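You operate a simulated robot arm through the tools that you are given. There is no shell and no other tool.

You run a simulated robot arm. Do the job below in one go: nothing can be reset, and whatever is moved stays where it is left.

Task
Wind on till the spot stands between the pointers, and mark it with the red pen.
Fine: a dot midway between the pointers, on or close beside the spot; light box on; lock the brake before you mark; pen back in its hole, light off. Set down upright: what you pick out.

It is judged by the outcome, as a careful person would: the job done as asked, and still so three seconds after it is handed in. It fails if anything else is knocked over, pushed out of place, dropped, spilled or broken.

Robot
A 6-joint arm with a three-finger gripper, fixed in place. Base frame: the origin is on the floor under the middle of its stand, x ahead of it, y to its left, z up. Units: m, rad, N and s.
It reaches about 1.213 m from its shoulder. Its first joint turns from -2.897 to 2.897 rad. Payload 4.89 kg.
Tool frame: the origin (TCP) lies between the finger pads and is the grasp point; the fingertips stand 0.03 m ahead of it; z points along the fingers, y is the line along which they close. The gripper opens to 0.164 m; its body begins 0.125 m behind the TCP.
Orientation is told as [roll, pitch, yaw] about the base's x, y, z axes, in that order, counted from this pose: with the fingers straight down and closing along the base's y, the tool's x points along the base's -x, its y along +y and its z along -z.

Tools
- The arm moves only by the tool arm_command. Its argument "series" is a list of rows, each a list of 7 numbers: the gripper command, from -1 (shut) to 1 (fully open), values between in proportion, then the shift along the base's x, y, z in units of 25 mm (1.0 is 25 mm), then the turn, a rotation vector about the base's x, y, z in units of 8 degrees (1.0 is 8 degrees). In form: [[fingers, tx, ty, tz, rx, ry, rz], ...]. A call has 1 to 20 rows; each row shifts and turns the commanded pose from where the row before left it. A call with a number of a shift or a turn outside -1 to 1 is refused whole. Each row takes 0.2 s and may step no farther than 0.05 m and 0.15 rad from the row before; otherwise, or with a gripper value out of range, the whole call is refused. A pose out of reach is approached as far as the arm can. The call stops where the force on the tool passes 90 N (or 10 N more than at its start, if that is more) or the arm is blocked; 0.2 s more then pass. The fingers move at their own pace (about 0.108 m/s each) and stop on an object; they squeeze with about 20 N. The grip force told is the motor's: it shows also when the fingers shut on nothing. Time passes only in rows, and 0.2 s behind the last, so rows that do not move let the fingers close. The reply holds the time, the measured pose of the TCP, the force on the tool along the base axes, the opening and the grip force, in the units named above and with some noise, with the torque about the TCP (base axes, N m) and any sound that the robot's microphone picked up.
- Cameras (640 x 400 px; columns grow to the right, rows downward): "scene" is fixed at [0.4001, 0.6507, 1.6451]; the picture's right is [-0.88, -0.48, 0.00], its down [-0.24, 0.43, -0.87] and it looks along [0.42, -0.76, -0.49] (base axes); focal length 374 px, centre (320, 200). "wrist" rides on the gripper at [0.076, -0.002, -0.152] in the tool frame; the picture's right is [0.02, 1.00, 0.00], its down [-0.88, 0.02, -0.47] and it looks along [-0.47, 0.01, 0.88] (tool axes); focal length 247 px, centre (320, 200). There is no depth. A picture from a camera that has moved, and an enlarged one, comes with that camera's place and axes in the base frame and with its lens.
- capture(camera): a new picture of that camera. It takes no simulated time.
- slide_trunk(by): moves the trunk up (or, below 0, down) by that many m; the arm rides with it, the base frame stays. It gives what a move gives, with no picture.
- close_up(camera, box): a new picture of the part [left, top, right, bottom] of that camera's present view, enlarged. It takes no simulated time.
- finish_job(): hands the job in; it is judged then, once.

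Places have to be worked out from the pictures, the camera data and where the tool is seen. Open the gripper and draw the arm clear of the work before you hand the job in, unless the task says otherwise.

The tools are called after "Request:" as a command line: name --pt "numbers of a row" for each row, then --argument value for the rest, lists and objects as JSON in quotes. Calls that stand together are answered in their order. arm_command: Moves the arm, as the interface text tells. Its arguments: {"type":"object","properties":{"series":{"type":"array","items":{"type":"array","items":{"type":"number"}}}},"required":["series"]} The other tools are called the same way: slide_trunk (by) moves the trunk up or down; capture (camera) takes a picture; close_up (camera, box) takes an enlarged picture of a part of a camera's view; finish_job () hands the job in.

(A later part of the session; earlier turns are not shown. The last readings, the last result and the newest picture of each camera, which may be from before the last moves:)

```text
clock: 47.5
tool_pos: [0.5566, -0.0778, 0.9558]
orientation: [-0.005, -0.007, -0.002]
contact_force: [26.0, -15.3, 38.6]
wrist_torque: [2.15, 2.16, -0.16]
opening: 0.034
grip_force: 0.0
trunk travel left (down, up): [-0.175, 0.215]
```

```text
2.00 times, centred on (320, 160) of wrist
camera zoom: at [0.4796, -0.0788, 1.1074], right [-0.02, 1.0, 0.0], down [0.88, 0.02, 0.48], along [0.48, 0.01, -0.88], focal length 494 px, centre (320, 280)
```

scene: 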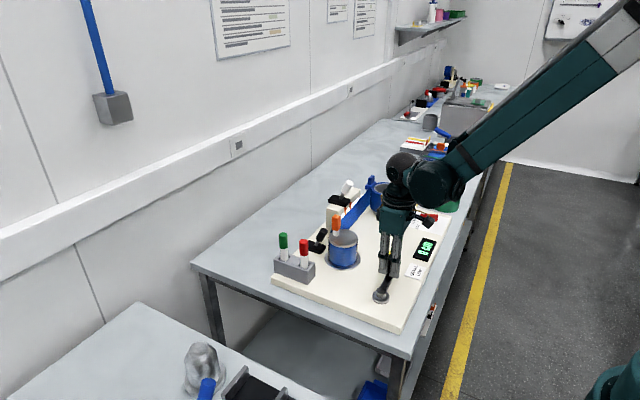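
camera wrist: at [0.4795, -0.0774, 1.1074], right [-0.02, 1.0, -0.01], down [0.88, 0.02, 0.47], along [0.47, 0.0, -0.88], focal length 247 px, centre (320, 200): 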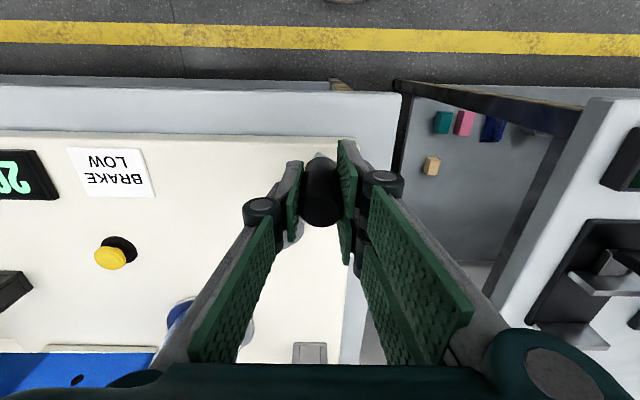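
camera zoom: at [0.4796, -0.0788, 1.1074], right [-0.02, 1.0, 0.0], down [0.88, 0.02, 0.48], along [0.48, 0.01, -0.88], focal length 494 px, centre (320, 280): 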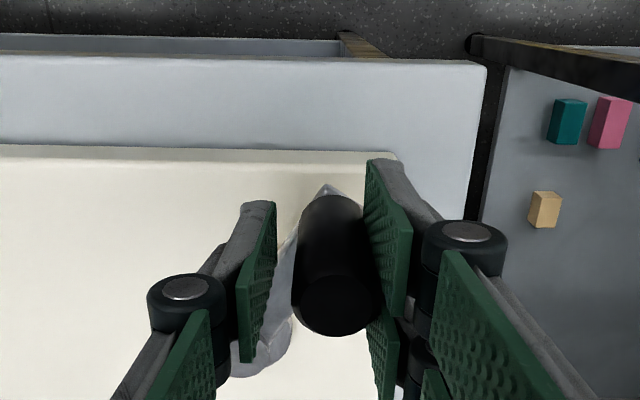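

Still held on the +y side. I zoom right into the contact to see whether the pads have sunk into the handle.

Request:
close_up --camera "wrist" --box '[335, 135, 385, 180]'

Request:
close_up --camera "wrist" --box '[340, 180, 430, 262]'

Request:
close_up --camera "scene" --box '[385, 270, 435, 315]'

```text
8.89 times, centred on (360, 158) of wrist
camera zoom: at [0.4796, -0.0788, 1.1074], right [-0.02, 1.0, 0.0], down [0.88, 0.02, 0.48], along [0.48, 0.01, -0.88], focal length 2195 px, centre (-36, 578)
```

zoom: 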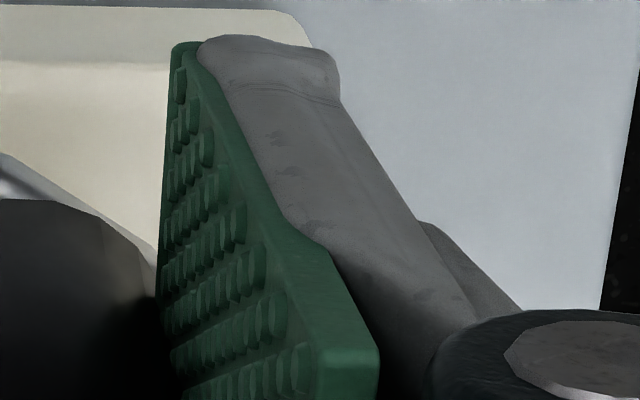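

```text
4.88 times, centred on (385, 221) of wrist
camera zoom: at [0.4796, -0.0788, 1.1074], right [-0.02, 1.0, 0.0], down [0.88, 0.02, 0.48], along [0.48, 0.01, -0.88], focal length 1205 px, centre (3, 98)
```

zoom: 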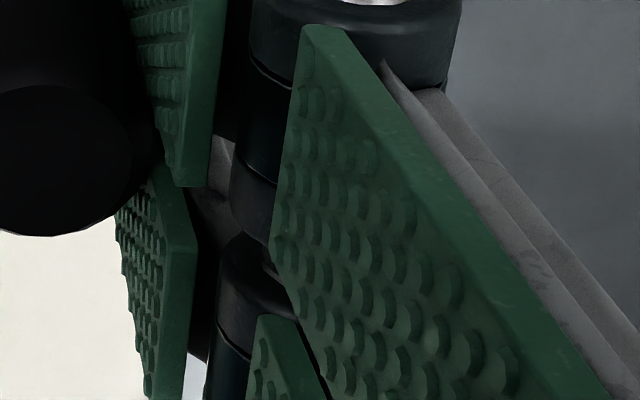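

```text
8.89 times, centred on (410, 292) of scene
camera zoom: at [0.4001, 0.6507, 1.6451], right [-0.88, -0.48, 0.0], down [-0.24, 0.43, -0.87], along [0.42, -0.76, -0.49], focal length 3327 px, centre (-480, -622)
```

zoom: 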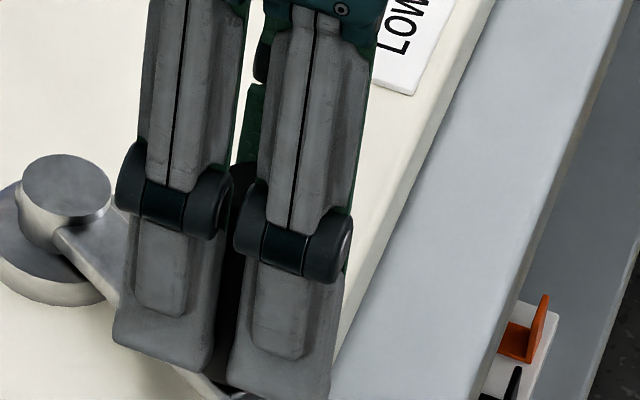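

I can't see any sinking-in. I try widening the fingers a lot while moving the hand to -y at the matching rate, so the +y pads stay put without load, and see whether they let go beyond some opening.

Request:
arm_command --pt "-0.384 0 -0.3 0 0 0 0" --pt "-0.183 0 -0.33 0 0 0 0" --pt "0.018 0 -0.33 0 0 0 0" --pt "0.22 0 -0.33 0 0 0 0" --pt "0.22 0 0 0 0 0 0"

Request:
close_up --camera "wrist" --box '[160, 40, 480, 280]'

```text
clock: 48.7
tool_pos: [0.5568, -0.1098, 0.956]
orientation: [-0.004, -0.006, -0.001]
contact_force: [-0.4, 1.3, 0.1]
wrist_torque: [0.01, 0.01, -0.02]
opening: 0.1008
grip_force: 0.7
trunk travel left (down, up): [-0.175, 0.215]
```

```text
1.67 times, centred on (320, 160) of wrist
camera zoom: at [0.48, -0.1103, 1.1075], right [-0.02, 1.0, -0.01], down [0.88, 0.02, 0.48], along [0.48, 0.01, -0.88], focal length 412 px, centre (320, 267)
```

zoom: 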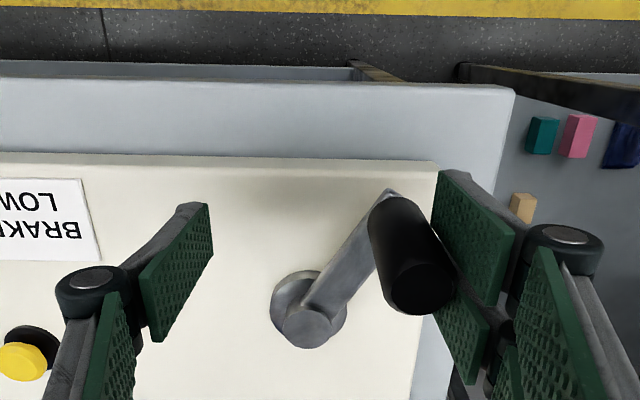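

It has let go: all forces are zero at 0.10 m opening, so the hold releases once the fingers open wide. I centre the hand around the handle, rise clear, and go to the viewing pose to see where the spot stands.

Request:
arm_command --pt "0.3 0 0.5 0 0 0 0" --pt "0.3 0 0 0.8 0 0 0" --pt "0.3 0 0 1 0 0 0" --pt "0.3 0 0 1 0 0 0" --pt "0.3 0 0 1 0 0 0" --pt "1 0 -0.6 1 0 0 0" --pt "1 0.2 -1 0.6 0 -0.5 0" --pt "1 0.2 -1 0 0 -0.55 0" --pt "1 0.2 -1 0 0 -0.55 0" --pt "1 0.2 -1 0 0 -0.55 0" --pt "1 0.2 -1 -0.5 0 -0.55 0" --pt "1 0.2 -1 -0.8 0 -0.55 0" --pt "1 0.2 -1 -0.8 0 -0.55 0" --pt "1 0.2 -1 -0.8 0 -0.55 0" --pt "1 0.2 -1 0 0 0 0" --pt "1 0.1 -0.6 0 0 0 0" --pt "1 0 0 0 0 0 0"

Request:
capture --camera "wrist"

Request:
capture --camera "scene"

```text
clock: 52.3
tool_pos: [0.6045, -0.3513, 1.0169]
orientation: [-0.004, -0.612, -0.001]
contact_force: [0.7, 0.1, 0.6]
wrist_torque: [0.02, 0.01, 0.02]
opening: 0.1639
grip_force: 0.1
trunk travel left (down, up): [-0.175, 0.215]
```

```text
taken
camera wrist: at [0.4539, -0.3523, 1.0979], right [-0.01, 1.0, -0.02], down [0.45, 0.02, 0.89], along [0.89, 0.01, -0.45], focal length 247 px, centre (320, 200)
```

wrist: 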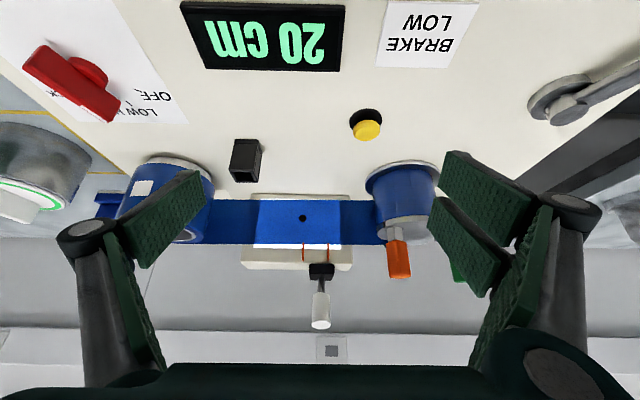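

```text
taken
```

scene: 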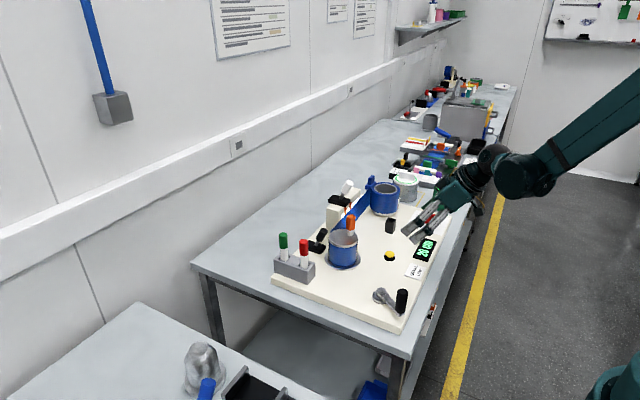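

Request:
close_up --camera "wrist" --box '[240, 185, 360, 285]'

Request:
close_up --camera "scene" --box '[310, 170, 400, 240]'

Request:
close_up --camera "scene" --box '[360, 220, 450, 330]'

```text
4.00 times, centred on (300, 235) of wrist
camera zoom: at [0.4539, -0.3523, 1.0979], right [-0.01, 1.0, -0.02], down [0.45, 0.02, 0.89], along [0.89, 0.01, -0.45], focal length 988 px, centre (400, 60)
```

zoom: 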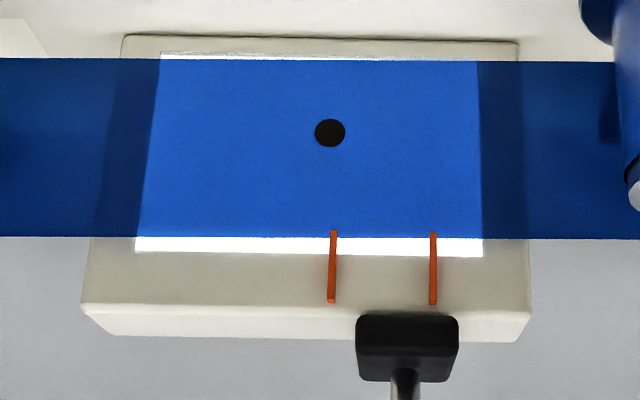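

```text
5.71 times, centred on (355, 205) of scene
camera zoom: at [0.4001, 0.6507, 1.6451], right [-0.88, -0.48, 0.0], down [-0.24, 0.43, -0.87], along [0.42, -0.76, -0.49], focal length 2139 px, centre (120, 171)
```

zoom: 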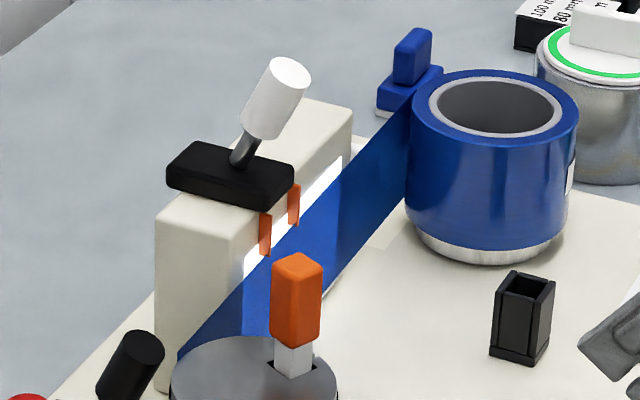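

```text
3.64 times, centred on (405, 275) of scene
camera zoom: at [0.4001, 0.6507, 1.6451], right [-0.88, -0.48, 0.0], down [-0.24, 0.43, -0.87], along [0.42, -0.76, -0.49], focal length 1361 px, centre (11, -73)
```

zoom: 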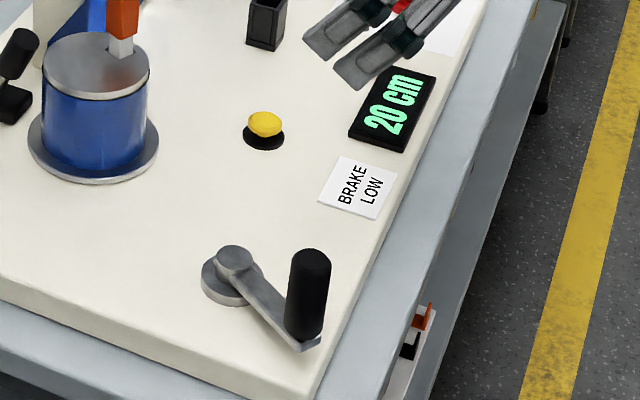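

The head-on view shows the spot 23–24 mm short of the midpoint between the pointers: about 13.6° (≈19 mm at the handle) more. I'll nudge the handle by pushing it with shut fingers instead of gripping, so I move above a point just behind it.

Request:
arm_command --pt "-1 0 0 1 0 0 0" --pt "-1 -0.192 0.905 0.2 0 0.438 0" --pt "-1 -0.192 0.905 0.2 0 0.438 0" --pt "-1 -0.192 0.905 0.2 0 0.438 0" --pt "-1 -0.192 0.905 0.2 0 0.438 0" --pt "-1 -0.192 0.905 0.2 0 0.438 0" --pt "-1 -0.192 0.905 0.2 0 0.438 0" --pt "-1 -0.192 0.905 0.2 0 0.438 0" --pt "-1 -0.192 0.905 0.2 0 0.438 0" --pt "-1 -0.192 0.905 0 0 0.438 0" --pt "-1 -0.192 0.905 0 0 0.438 0" --pt "-1 0 0 0 0 0 0"

Request:
capture --camera "wrist"

Request:
close_up --camera "scene" --box '[360, 200, 450, 330]'

```text
clock: 54.9
tool_pos: [0.5557, -0.1246, 1.0814]
orientation: [-0.006, -0.002, -0.002]
contact_force: [0.0, 0.4, 0.1]
wrist_torque: [-0.02, 0.02, -0.02]
opening: 0.0001
grip_force: 19.9
trunk travel left (down, up): [-0.175, 0.215]
```

```text
taken
camera wrist: at [0.4787, -0.1268, 1.2331], right [-0.02, 1.0, -0.01], down [0.88, 0.02, 0.47], along [0.47, 0.01, -0.88], focal length 247 px, centre (320, 200)
```

wrist: 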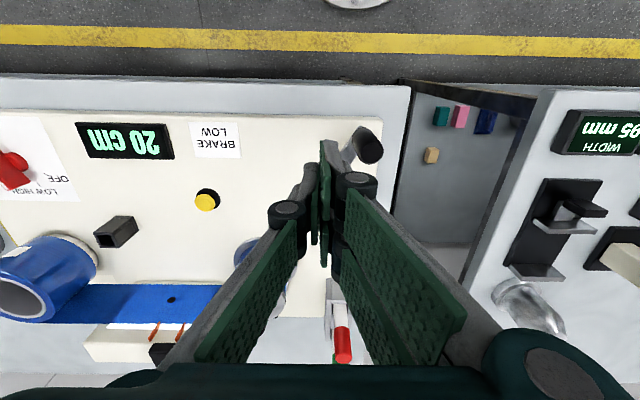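

```text
3.08 times, centred on (405, 265) of scene
camera zoom: at [0.4001, 0.6507, 1.6451], right [-0.88, -0.48, 0.0], down [-0.24, 0.43, -0.87], along [0.42, -0.76, -0.49], focal length 1152 px, centre (58, 0)
```

zoom: 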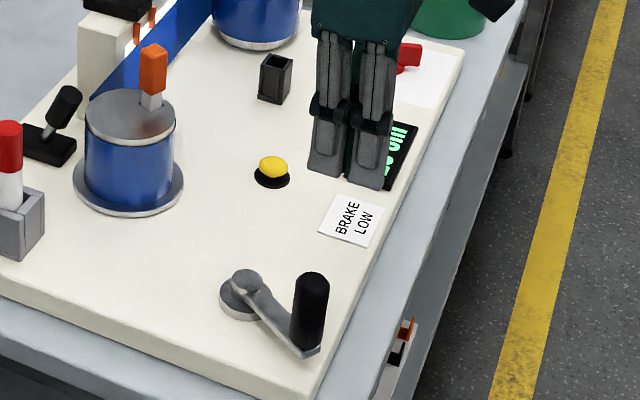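

The handle is at (0.5555, -0.0735), about 21 mm ahead of the shut fingers in y. I lower the fingers beside it to z ≈ 0.96.

Request:
arm_command --pt "-1 0 0 -0.97 0 0 0" --pt "-1 0 0 -0.97 0 0 0" --pt "-1 0 0 -0.97 0 0 0" --pt "-1 0 0 -0.97 0 0 0" --pt "-1 0 0 -0.97 0 0 0" --pt "-1 0 0 0 0 0 0"

Request:
close_up --camera "wrist" --box '[240, 80, 440, 280]'

Request:
close_up --camera "scene" --box '[360, 220, 450, 330]'

```text
clock: 56.3
tool_pos: [0.5564, -0.1254, 0.963]
orientation: [-0.005, -0.001, -0.001]
contact_force: [0.5, 0.0, 0.2]
wrist_torque: [0.0, 0.05, -0.01]
opening: 0.0
grip_force: 20.1
trunk travel left (down, up): [-0.175, 0.215]
```

```text
2.00 times, centred on (340, 180) of wrist
camera zoom: at [0.4799, -0.1277, 1.1142], right [-0.02, 1.0, 0.0], down [0.88, 0.02, 0.47], along [0.47, 0.01, -0.88], focal length 494 px, centre (280, 240)
```

zoom: 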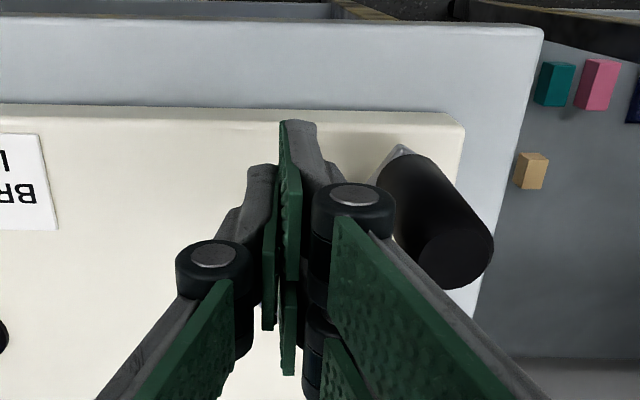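

```text
3.64 times, centred on (405, 275) of scene
camera zoom: at [0.4001, 0.6507, 1.6451], right [-0.88, -0.48, 0.0], down [-0.24, 0.43, -0.87], along [0.42, -0.76, -0.49], focal length 1361 px, centre (11, -73)
```

zoom: 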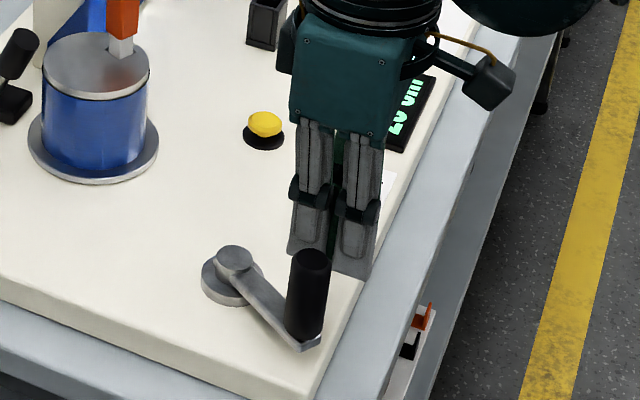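

Clear beside the handle. I approach in +y until just before contact, then check the force.

Request:
arm_command --pt "-1 0 0.35 0 0 0 0" --pt "-1 0 0.35 0 0 0 0" --pt "-1 0.02 0.1 0 0 0 0" --pt "-1 0 0 0 0 0 0"

Request:
close_up --camera "wrist" --box '[240, 80, 440, 280]'

Request:
close_up --camera "wrist" --box '[0, 300, 180, 400]'

```text
clock: 57.3
tool_pos: [0.558, -0.1065, 0.9628]
orientation: [-0.005, -0.002, -0.001]
contact_force: [0.4, -0.1, -0.3]
wrist_torque: [-0.02, -0.04, -0.01]
opening: 0.0001
grip_force: 20.5
trunk travel left (down, up): [-0.175, 0.215]
```

```text
2.00 times, centred on (340, 180) of wrist
camera zoom: at [0.4812, -0.1076, 1.1141], right [-0.02, 1.0, 0.0], down [0.88, 0.02, 0.47], along [0.47, 0.01, -0.88], focal length 494 px, centre (280, 240)
```

zoom: 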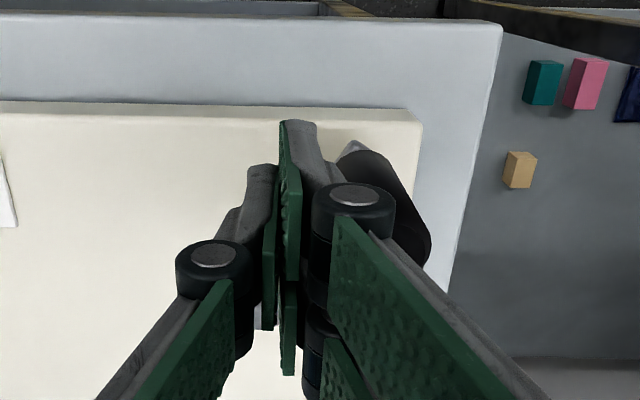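

```text
3.56 times, centred on (90, 350) of wrist
camera zoom: at [0.4812, -0.1076, 1.1141], right [-0.02, 1.0, 0.0], down [0.88, 0.02, 0.47], along [0.47, 0.01, -0.88], focal length 878 px, centre (1138, -333)
```

zoom: 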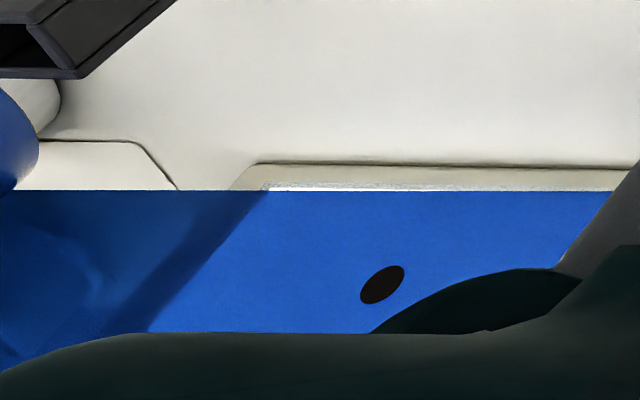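

Almost touching; I use the spot's place in the wrist view (now y ≈ -0.379 by this camera) as a tracker. I push 10 mm further along the handle's path.

Request:
arm_command --pt "-1 0.08 0.2 0 0 0 0" --pt "-1 0.14 0.2 0 0 0 0" --pt "-1 0 0 0 0 0 0"

Request:
close_up --camera "wrist" --box '[0, 300, 180, 400]'

Request:
close_up --camera "scene" --box '[310, 170, 400, 240]'

```text
clock: 58.1
tool_pos: [0.5627, -0.095, 0.9632]
orientation: [-0.006, -0.001, -0.002]
contact_force: [0.5, 0.3, 0.3]
wrist_torque: [0.01, -0.01, 0.0]
opening: 0.0
grip_force: 20.0
trunk travel left (down, up): [-0.175, 0.215]
```

```text
3.56 times, centred on (90, 350) of wrist
camera zoom: at [0.4861, -0.097, 1.1143], right [-0.02, 1.0, 0.0], down [0.88, 0.02, 0.47], along [0.47, 0.01, -0.88], focal length 878 px, centre (1138, -333)
```

zoom: 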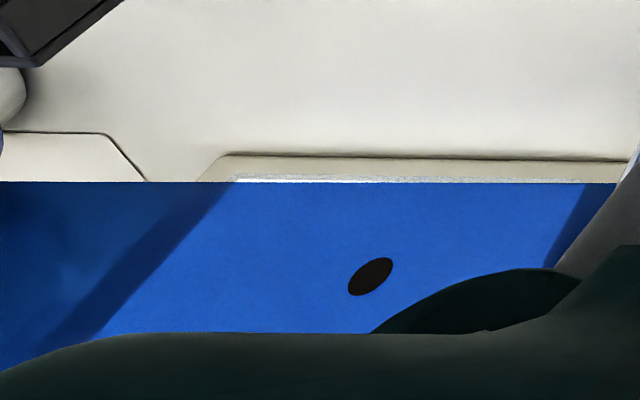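

```text
5.71 times, centred on (355, 205) of scene
camera zoom: at [0.4001, 0.6507, 1.6451], right [-0.88, -0.48, 0.0], down [-0.24, 0.43, -0.87], along [0.42, -0.76, -0.49], focal length 2139 px, centre (120, 171)
```

zoom: 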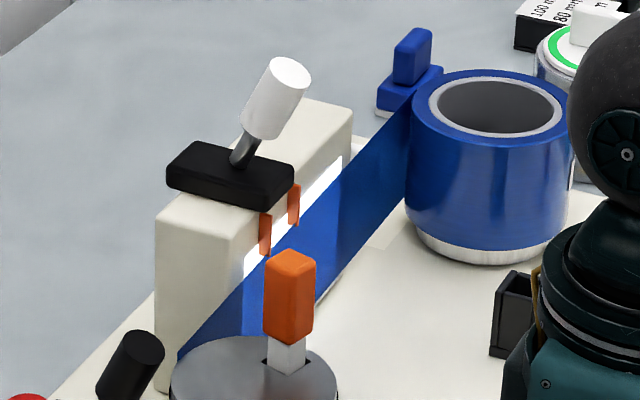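

The spot has moved about 8 mm; about 15 mm remain. I push a further ~10 mm in y (8 mm in x) along the arc, then check.

Request:
arm_command --pt "-1 0.14 0.19 0 0 0 0" --pt "-1 0.15 0.18 0 0 0 0" --pt "-1 0 0 0 0 0 0"

Request:
close_up --camera "wrist" --box '[0, 300, 180, 400]'

Request:
close_up --camera "scene" --box '[310, 170, 400, 240]'

```text
clock: 58.9
tool_pos: [0.5689, -0.086, 0.9621]
orientation: [-0.006, -0.001, -0.003]
contact_force: [0.2, -0.2, 0.0]
wrist_torque: [0.02, 0.04, -0.01]
opening: 0.0
grip_force: 19.8
trunk travel left (down, up): [-0.175, 0.215]
```

```text
3.56 times, centred on (90, 350) of wrist
camera zoom: at [0.493, -0.0877, 1.1138], right [-0.02, 1.0, 0.0], down [0.88, 0.02, 0.47], along [0.47, 0.01, -0.88], focal length 878 px, centre (1138, -333)
```

zoom: 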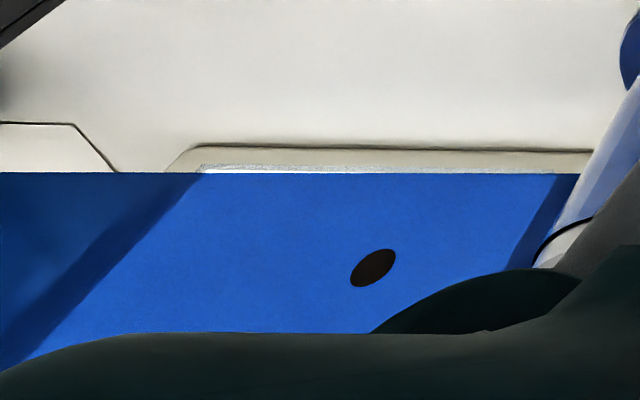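

```text
5.71 times, centred on (355, 205) of scene
camera zoom: at [0.4001, 0.6507, 1.6451], right [-0.88, -0.48, 0.0], down [-0.24, 0.43, -0.87], along [0.42, -0.76, -0.49], focal length 2139 px, centre (120, 171)
```

zoom: 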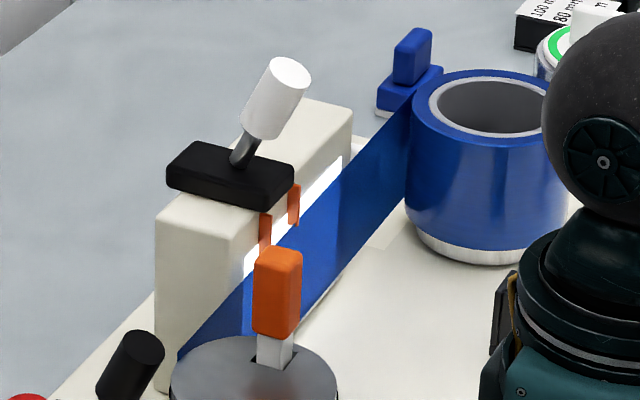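

By this tracker about 2.7 mm remain. I give one more small nudge (1.6 mm in x and y), then back off and check head-on.

Request:
arm_command --pt "-1 0.06 0.065 0 0 0 0" --pt "-1 0 0 0 0 0 0" --pt "-1 0 -0.5 0 0 0 0" --pt "-1 0 -0.5 0.5 0 0 0" --pt "-1 0 0 1 0 0 0" --pt "-1 0 0 1 0 0 0" --pt "-1 0 0 1 0 0 0" --pt "-1 0 0 1 0 0 0" --pt "1 0.2 -0.8 0.5 0 -0.5 0" --pt "1 0.2 -1 0 0 -0.55 0" --pt "1 0.2 -1 0 0 -0.55 0" --pt "1 0.2 -1 0 0 -0.55 0" --pt "1 0.2 -1 -0.5 0 -0.55 0" --pt "1 0.2 -1 -0.8 0 -0.55 0" --pt "1 0.2 -1 -0.8 0 -0.55 0" --pt "1 0.2 -1 -0.8 0 -0.55 0" --pt "1 0 -1 0 0 0 0" --pt "1 0 -1 0 0 0 0" --pt "1 0 0 0 0 0 0"

Request:
capture --camera "wrist"

Request:
close_up --camera "wrist" --box '[240, 185, 360, 285]'

```text
clock: 62.9
tool_pos: [0.6135, -0.3537, 1.0149]
orientation: [-0.004, -0.611, -0.001]
contact_force: [0.0, 0.6, -0.8]
wrist_torque: [0.0, 0.03, 0.03]
opening: 0.164
grip_force: 0.0
trunk travel left (down, up): [-0.175, 0.215]
```

```text
taken
camera wrist: at [0.464, -0.3556, 1.0954], right [-0.01, 1.0, -0.02], down [0.45, 0.02, 0.89], along [0.89, 0.01, -0.45], focal length 247 px, centre (320, 200)
```

wrist: 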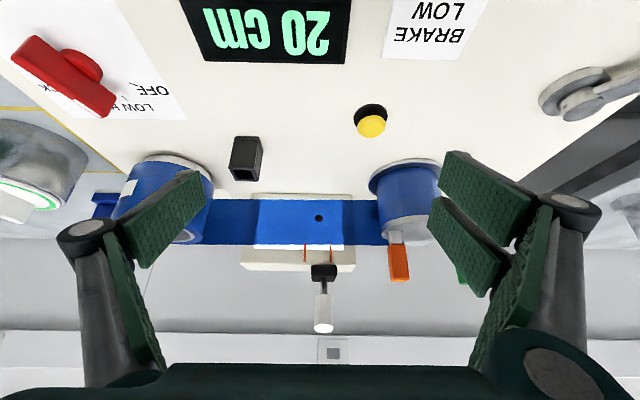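

```text
4.00 times, centred on (300, 235) of wrist
camera zoom: at [0.464, -0.3556, 1.0954], right [-0.01, 1.0, -0.02], down [0.45, 0.02, 0.89], along [0.89, 0.01, -0.45], focal length 988 px, centre (400, 60)
```

zoom: 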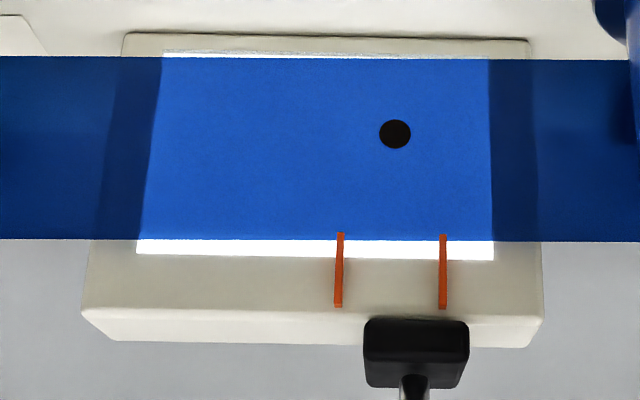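

The spot now stands midway between the pointers (spot projects to column ≈392.5, pointers' midpoint 392). Next is the brake: I go above the red knob for a straight-down look to find its axis and bar accurately.

Request:
arm_command --pt "1 0 0 1 0 0.5 0" --pt "1 0 -1 0.3 0 0.82 0" --pt "1 0 -1 0.1 0 0.82 0" --pt "1 0 -1 0.1 0 0.82 0" --pt "1 0 -1 0.1 0 0.82 0" --pt "1 0 -1 0.1 0 0.82 0" --pt "1 0 -1 0.1 0 0.82 0" --pt "1 0 -1 0.1 0 0.82 0" --pt "1 0 -1 0.1 0 0.82 0" --pt "1 0 -1 0.1 0 0.82 0" --pt "1 0 0 0 0 0 0"

Request:
capture --camera "wrist"

Request:
close_up --camera "wrist" --box '[220, 110, 420, 270]'

```text
clock: 65.3
tool_pos: [0.6133, -0.5781, 1.0681]
orientation: [-0.004, 0.494, -0.002]
contact_force: [1.2, -0.6, -0.2]
wrist_torque: [0.05, 0.15, -0.03]
opening: 0.1639
grip_force: 0.1
trunk travel left (down, up): [-0.175, 0.215]
```

```text
taken
camera wrist: at [0.6185, -0.5806, 1.2379], right [-0.02, 1.0, 0.01], down [1.0, 0.02, 0.0], along [0.0, 0.01, -1.0], focal length 247 px, centre (320, 200)
```

wrist: 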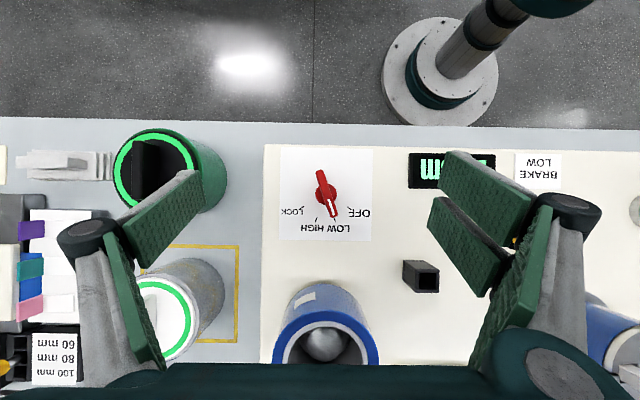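

```text
2.50 times, centred on (320, 190) of wrist
camera zoom: at [0.6185, -0.5806, 1.2379], right [-0.02, 1.0, 0.01], down [1.0, 0.02, 0.0], along [0.0, 0.01, -1.0], focal length 617 px, centre (320, 225)
```

zoom: 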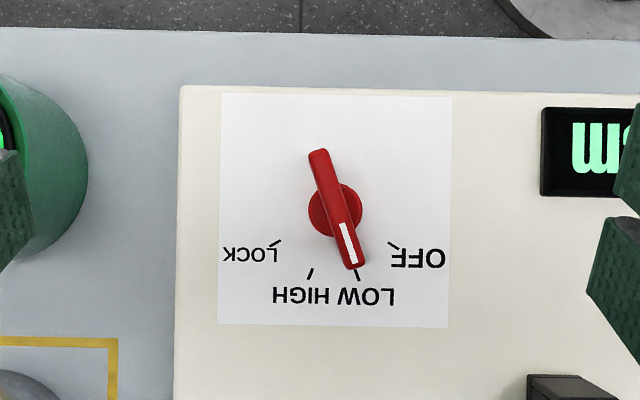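

Now clear: the knob's axis is at (0.610, -0.5685), its bar about 61×11.5 mm points at LOW (+17.6° from +x), and LOCK is at about -60°, so it needs about -78°. I straighten the hand over it, yaw to match the bar, and check alignment.

Request:
arm_command --pt "0 -0.033 0.096 0 0 -0.885 0" --pt "0 -0.033 0.096 0 0 -0.885 0" --pt "0 -0.033 0.096 0 0 -0.885 0" --pt "0 -0.033 0.096 0 0 -0.885 0" --pt "-0.3 0 0 -0.3 0 0 0.733" --pt "-0.3 0 0 -0.3 0 0 0.733" --pt "-0.3 0 0 -0.3 0 0 0.733" --pt "-0.3 0 0 0 0 0 0"

Request:
capture --camera "wrist"

Request:
close_up --camera "scene" --box '[370, 130, 490, 260]'

```text
clock: 67.1
tool_pos: [0.6063, -0.5704, 1.044]
orientation: [-0.006, -0.004, 0.307]
contact_force: [-0.2, -0.2, 0.2]
wrist_torque: [0.04, 0.01, 0.0]
opening: 0.0575
grip_force: 0.1
trunk travel left (down, up): [-0.175, 0.215]
```

```text
taken
camera wrist: at [0.5342, -0.5951, 1.1958], right [-0.32, 0.95, -0.01], down [0.83, 0.29, 0.48], along [0.45, 0.15, -0.88], focal length 247 px, centre (320, 200)
```

wrist: 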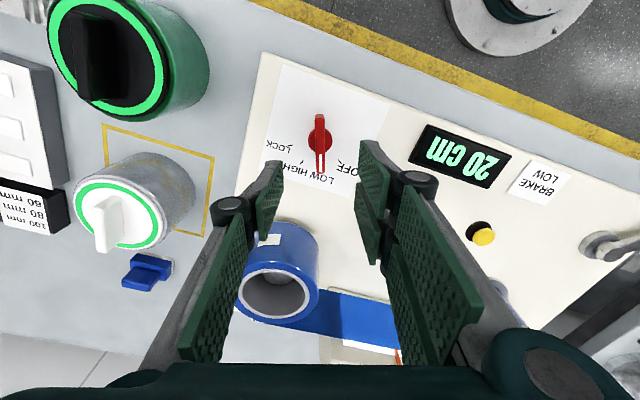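

```text
3.08 times, centred on (430, 195) of scene
camera zoom: at [0.4001, 0.6507, 1.6451], right [-0.88, -0.48, 0.0], down [-0.24, 0.43, -0.87], along [0.42, -0.76, -0.49], focal length 1152 px, centre (-18, 215)
```

zoom: 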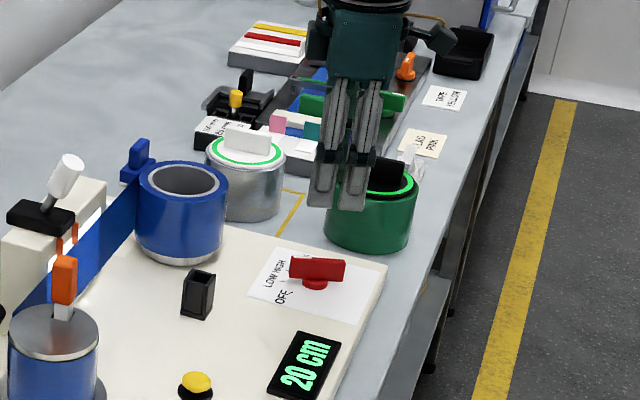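

The bar lines up with the hand's axis. I zoom in to refine its centre relative to the TCP.

Request:
close_up --camera "wrist" --box '[270, 90, 370, 200]'

```text
3.64 times, centred on (320, 145) of wrist
camera zoom: at [0.5342, -0.5951, 1.1958], right [-0.32, 0.95, -0.01], down [0.83, 0.29, 0.48], along [0.45, 0.15, -0.88], focal length 898 px, centre (320, 400)
```

zoom: 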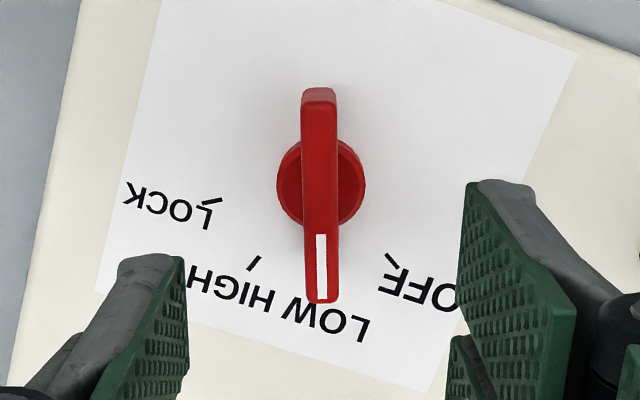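

The hub lies 2.7 mm ahead of the TCP along the bar, so the axis is at (0.609, -0.570). I shift onto it and lower with the fingers straddling the bar (tips at about z = 0.90, above the card).

Request:
arm_command --pt "-0.3 0.104 0.032 -0.9 0 0 0" --pt "-0.3 0 0 -0.9 0 0 0" --pt "-0.3 0 0 -0.9 0 0 0" --pt "-0.3 0 0 -0.9 0 0 0" --pt "-0.3 0 0 -0.9 0 0 0" --pt "-0.3 0 0 0 0 0 0"

Request:
close_up --camera "wrist" --box '[220, 60, 420, 260]'

Request:
close_up --camera "scene" --box '[390, 170, 470, 250]'

```text
clock: 68.5
tool_pos: [0.6102, -0.5678, 0.93]
orientation: [-0.006, -0.004, 0.305]
contact_force: [0.4, -0.3, 0.9]
wrist_torque: [0.05, 0.04, 0.01]
opening: 0.0576
grip_force: 0.1
trunk travel left (down, up): [-0.175, 0.215]
```

```text
2.00 times, centred on (320, 160) of wrist
camera zoom: at [0.5378, -0.5931, 1.0816], right [-0.32, 0.95, 0.0], down [0.83, 0.28, 0.48], along [0.45, 0.15, -0.88], focal length 494 px, centre (320, 280)
```

zoom: 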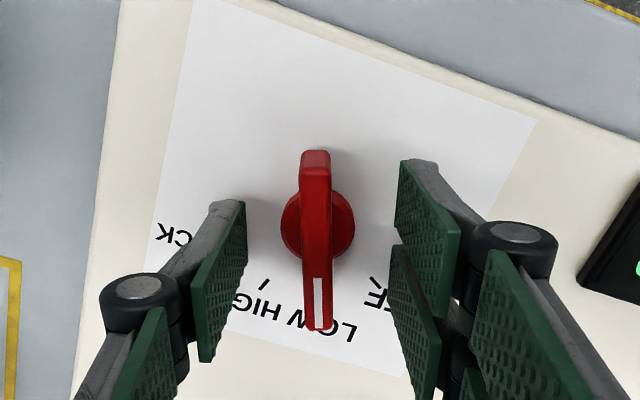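

```text
5.00 times, centred on (430, 210) of scene
camera zoom: at [0.4001, 0.6507, 1.6451], right [-0.88, -0.48, 0.0], down [-0.24, 0.43, -0.87], along [0.42, -0.76, -0.49], focal length 1871 px, centre (-230, 150)
```

zoom: 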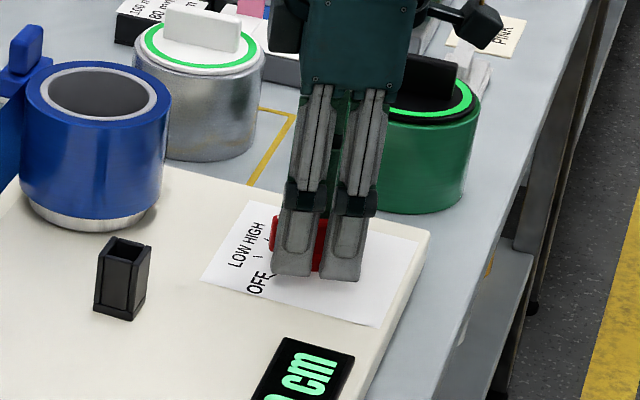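

The bar is centred between the pads. I narrow the fingers to about 17 mm (a loose wrench, not a grip) and turn the hand clockwise in steps, first 40°.

Request:
arm_command --pt "-0.79 0 0 0 0 0 0" --pt "-0.79 0 0 0 0 0 0" --pt "-0.79 0 0 0 0 0 -0.9" --pt "-0.79 0 0 0 0 0 -0.9" --pt "-0.79 0 0 0 0 0 -0.9" --pt "-0.79 0 0 0 0 0 -0.9" --pt "-0.79 0 0 0 0 0 -0.9" --pt "-0.79 0 0 0 0 0 0"

Request:
close_up --camera "wrist" --box '[220, 60, 420, 260]'

```text
clock: 70.3
tool_pos: [0.6111, -0.5684, 0.9316]
orientation: [-0.006, -0.003, -0.325]
contact_force: [0.6, 0.0, -0.7]
wrist_torque: [0.01, 0.02, 0.04]
opening: 0.0174
grip_force: 0.1
trunk travel left (down, up): [-0.175, 0.215]
```

```text
2.00 times, centred on (320, 160) of wrist
camera zoom: at [0.5377, -0.5459, 1.083], right [0.3, 0.95, -0.01], down [0.84, -0.26, 0.48], along [0.45, -0.15, -0.88], focal length 494 px, centre (320, 280)
```

zoom: 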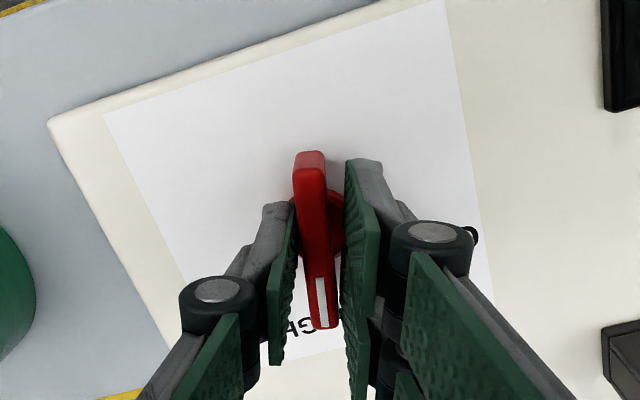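

The knob follows easily (now pointing near HIGH). I continue turning clockwise to about -66° hand yaw.

Request:
arm_command --pt "-0.79 0 0 0 0 0 -0.95" --pt "-0.79 0 0 0 0 0 -0.95" --pt "-0.79 0 0 0 0 0 -0.95" --pt "-0.79 0 0 0 0 0 -0.95" --pt "-0.79 0 0 0 0 0 -0.95" --pt "-0.79 0 0 0 0 0 -0.95" --pt "-0.79 0 0 0 0 0 0"

Request:
close_up --camera "wrist" --box '[220, 60, 420, 260]'

Request:
close_up --camera "scene" --box '[390, 170, 470, 250]'

```text
clock: 71.9
tool_pos: [0.6096, -0.5687, 0.9318]
orientation: [-0.004, -0.004, -1.12]
contact_force: [0.0, -0.2, -0.8]
wrist_torque: [0.0, 0.0, 0.0]
opening: 0.0173
grip_force: 0.0
trunk travel left (down, up): [-0.175, 0.215]
```

```text
2.00 times, centred on (320, 160) of wrist
camera zoom: at [0.5763, -0.5005, 1.084], right [0.89, 0.45, -0.01], down [0.4, -0.78, 0.48], along [0.21, -0.43, -0.88], focal length 494 px, centre (320, 280)
```

zoom: 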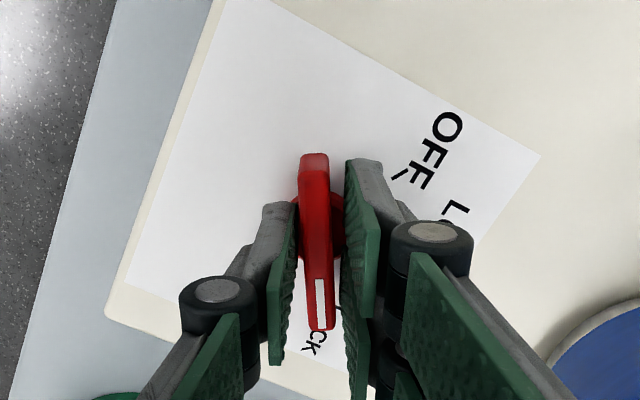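

```text
5.00 times, centred on (430, 210) of scene
camera zoom: at [0.4001, 0.6507, 1.6451], right [-0.88, -0.48, 0.0], down [-0.24, 0.43, -0.87], along [0.42, -0.76, -0.49], focal length 1871 px, centre (-230, 150)
```

zoom: 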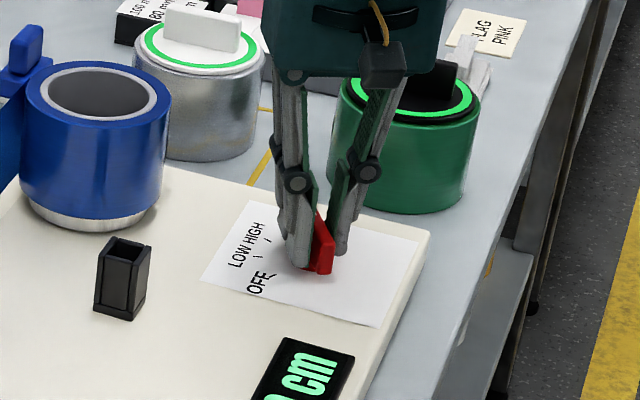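

The pointer is now at "LOCK" (bar ≈ -61°). I open, rise straight up, and check it from above.

Request:
arm_command --pt "-0.3 0 0 0 0 0 0" --pt "-0.3 0 0 0 0 0 0" --pt "-0.3 0 0 1 0 0 0" --pt "-0.3 0 0 1 0 0 0" --pt "-0.3 0 0 1 0 0 0" --pt "-0.3 0 0 1 0 0 0" --pt "0.3 0 0 1 0 0 0.9" --pt "0.3 0 0 0.5 0 0 0.9" --pt "0.3 0 0 0 0 0 0.9" --pt "0.3 0 0 0 0 0 0.9" --pt "0.3 0 0 0 0 0 0.9" --pt "0.3 0 0 0 0 0 0.9" --pt "0.3 0 0 0 0 0 0.9" --pt "0.3 0 0 0 0 0 0.9" --pt "0.3 0 0 0 0 0 0.8" --pt "0.3 0 0 0 0 0 0"

Request:
capture --camera "wrist"

Request:
close_up --camera "wrist" --box '[270, 90, 370, 190]'

```text
clock: 75.3
tool_pos: [0.6109, -0.5679, 1.0695]
orientation: [-0.006, -0.004, 0.001]
contact_force: [0.2, -0.6, -0.1]
wrist_torque: [0.03, 0.0, -0.01]
opening: 0.1066
grip_force: 0.1
trunk travel left (down, up): [-0.175, 0.215]
```

```text
taken
camera wrist: at [0.5339, -0.5702, 1.2214], right [-0.02, 1.0, -0.01], down [0.88, 0.02, 0.48], along [0.48, 0.01, -0.88], focal length 247 px, centre (320, 200)
```

wrist: 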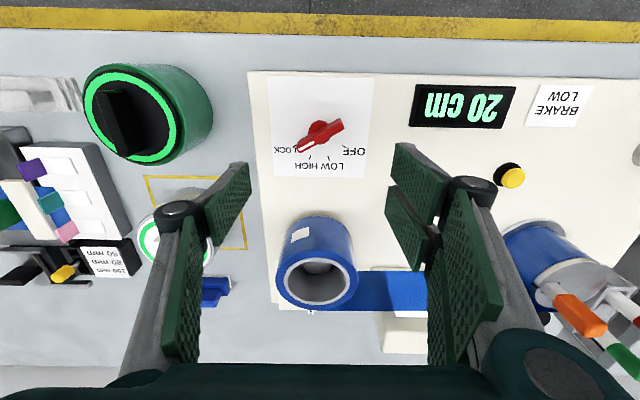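

```text
4.00 times, centred on (320, 140) of wrist
camera zoom: at [0.5339, -0.5702, 1.2214], right [-0.02, 1.0, -0.01], down [0.88, 0.02, 0.48], along [0.48, 0.01, -0.88], focal length 988 px, centre (320, 440)
```

zoom: 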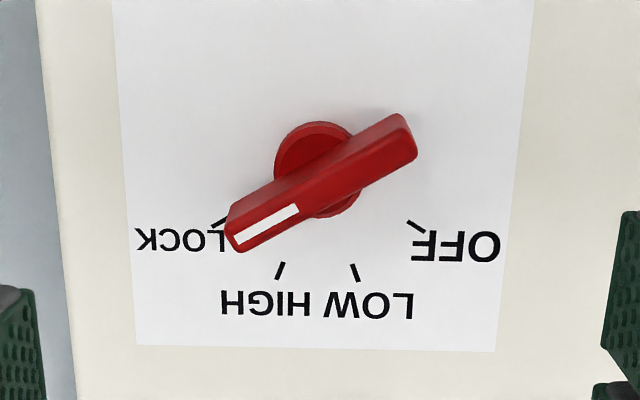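

The knob points squarely at LOCK. Now I go for the pen: I move high over to the pen holder for a close look at it.

Request:
arm_command --pt "0.3 0 0.5 1 0 0 0" --pt "0.3 0 1 1 0 0 0" --pt "0.3 0 1 1 0 0 0" --pt "0.3 0.25 1 1 0 0 0" --pt "0.3 0.25 1 0.5 0 0 0" --pt "0.3 0.25 1 0 0 0 0" --pt "0.3 0.25 1 0 0 0 0" --pt "0.3 0.25 1 0 0 0 0" --pt "0.3 0.25 1 0 0 0 0" --pt "0.3 0.25 1 0 0 0 0" --pt "0.3 0.25 1 0 0 0 0" --pt "0.3 0.25 1 0 0 0 0" --pt "0.3 0.25 1 0 0 0 0" --pt "0.3 0.25 1 0 0 0 0" --pt "0.3 0.25 1 0 0 0 0" --pt "0.3 0.25 1 0 0 0 0" --pt "0.3 0.25 1 0 0 0 0" --pt "0.3 0.25 1 0 0 0 0" --pt "0.3 0.25 1 0 0 0 0" --pt "0.3 0 0.5 0 0 0 0"

Request:
capture --camera "wrist"

Request:
capture --camera "scene"

```text
clock: 79.5
tool_pos: [0.7095, -0.0923, 1.1819]
orientation: [-0.006, -0.003, -0.002]
contact_force: [1.0, 0.3, 0.3]
wrist_torque: [0.03, 0.04, 0.0]
opening: 0.1067
grip_force: 0.0
trunk travel left (down, up): [-0.175, 0.215]
```

```text
taken
camera wrist: at [0.6324, -0.0938, 1.3334], right [-0.02, 1.0, 0.0], down [0.88, 0.02, 0.48], along [0.48, 0.01, -0.88], focal length 247 px, centre (320, 200)
```

wrist: 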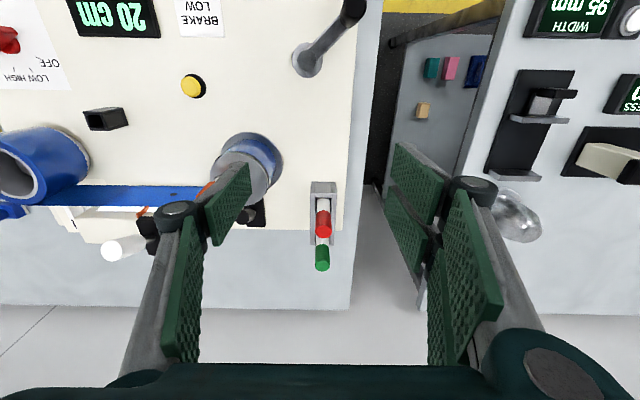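

```text
taken
```

scene: 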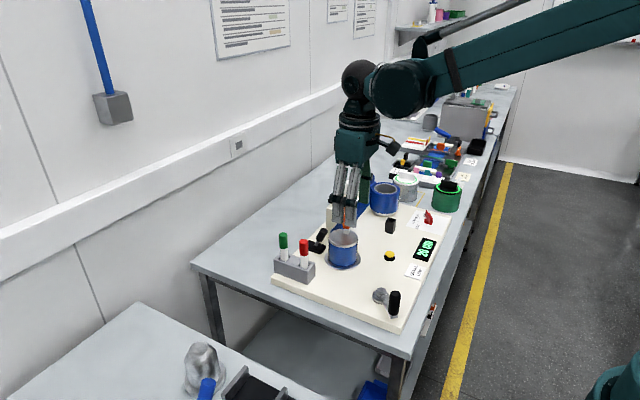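

The pens are in view in the middle. I zoom on them from both cameras.

Request:
close_up --camera "wrist" --box '[280, 160, 370, 280]'

Request:
close_up --camera "scene" --box '[260, 220, 330, 290]'

```text
3.33 times, centred on (325, 220) of wrist
camera zoom: at [0.6324, -0.0938, 1.3334], right [-0.02, 1.0, 0.0], down [0.88, 0.02, 0.48], along [0.48, 0.01, -0.88], focal length 823 px, centre (303, 133)
```

zoom: 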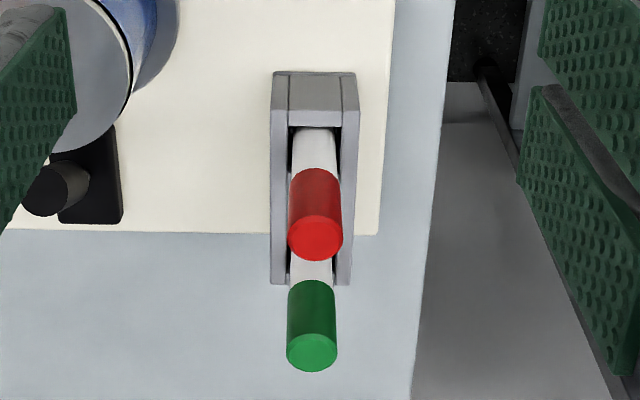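

```text
5.71 times, centred on (295, 255) of scene
camera zoom: at [0.4001, 0.6507, 1.6451], right [-0.88, -0.48, 0.0], down [-0.24, 0.43, -0.87], along [0.42, -0.76, -0.49], focal length 2139 px, centre (463, -114)
```

zoom: 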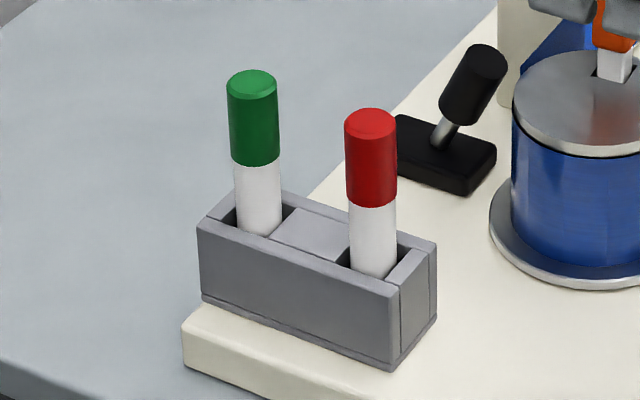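

The red pen's top is at about (0.859, -0.083, 1.022), ~24 mm thick, the green one 7 cm behind it. I move over the red pen, fingers still above its top.

Request:
arm_command --pt "0 0.95 0.06 -0.5 0 0 0" --pt "0 0.95 0.06 -0.5 0 0 0" --pt "0 0.95 0.06 -0.6 0 0 0" --pt "0 0.95 0.06 -0.6 0 0 0" --pt "0 0.95 0.06 -0.6 0 0 0" --pt "0 0.95 0.06 -0.6 0 0 0" --pt "0 0.25 0 0 0 0 0" --pt "0 0 0 0 0 0 0"

Request:
capture --camera "wrist"

Request:
close_up --camera "scene" --box '[250, 180, 350, 290]'

```text
clock: 81.3
tool_pos: [0.8575, -0.0865, 1.0974]
orientation: [-0.004, -0.003, -0.004]
contact_force: [0.4, -0.7, -0.1]
wrist_torque: [-0.03, 0.07, -0.02]
opening: 0.0822
grip_force: 0.0
trunk travel left (down, up): [-0.175, 0.215]
```

```text
taken
camera wrist: at [0.7816, -0.0878, 1.2482], right [-0.02, 1.0, 0.0], down [0.88, 0.02, 0.48], along [0.48, 0.01, -0.88], focal length 247 px, centre (320, 200)
```

wrist: 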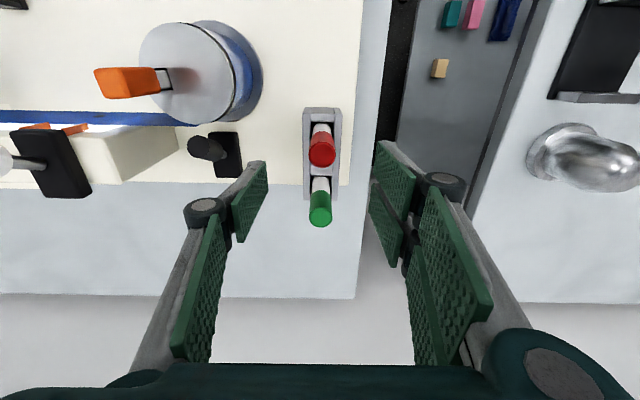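

```text
3.64 times, centred on (300, 235) of scene
camera zoom: at [0.4001, 0.6507, 1.6451], right [-0.88, -0.48, 0.0], down [-0.24, 0.43, -0.87], along [0.42, -0.76, -0.49], focal length 1361 px, centre (393, 73)
```

zoom: 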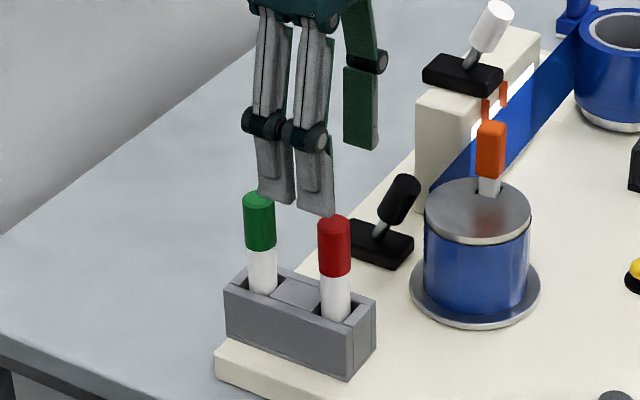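

I zoom in to measure the pen top against the point under the TCP (expected at about (320.5, 158)).

Request:
close_up --camera "wrist" --box '[280, 110, 360, 240]'

```text
3.08 times, centred on (320, 175) of wrist
camera zoom: at [0.7816, -0.0878, 1.2482], right [-0.02, 1.0, 0.0], down [0.88, 0.02, 0.48], along [0.48, 0.01, -0.88], focal length 760 px, centre (320, 277)
```

zoom: 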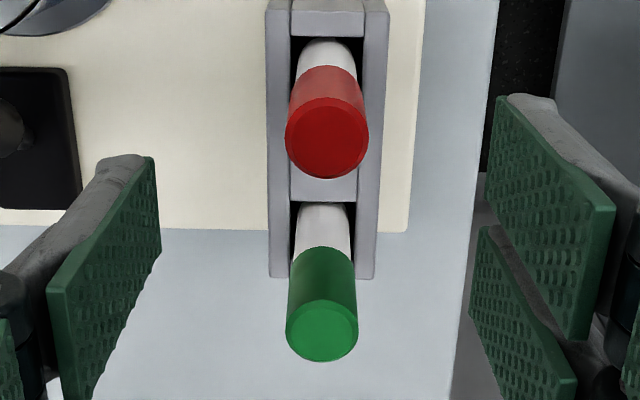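

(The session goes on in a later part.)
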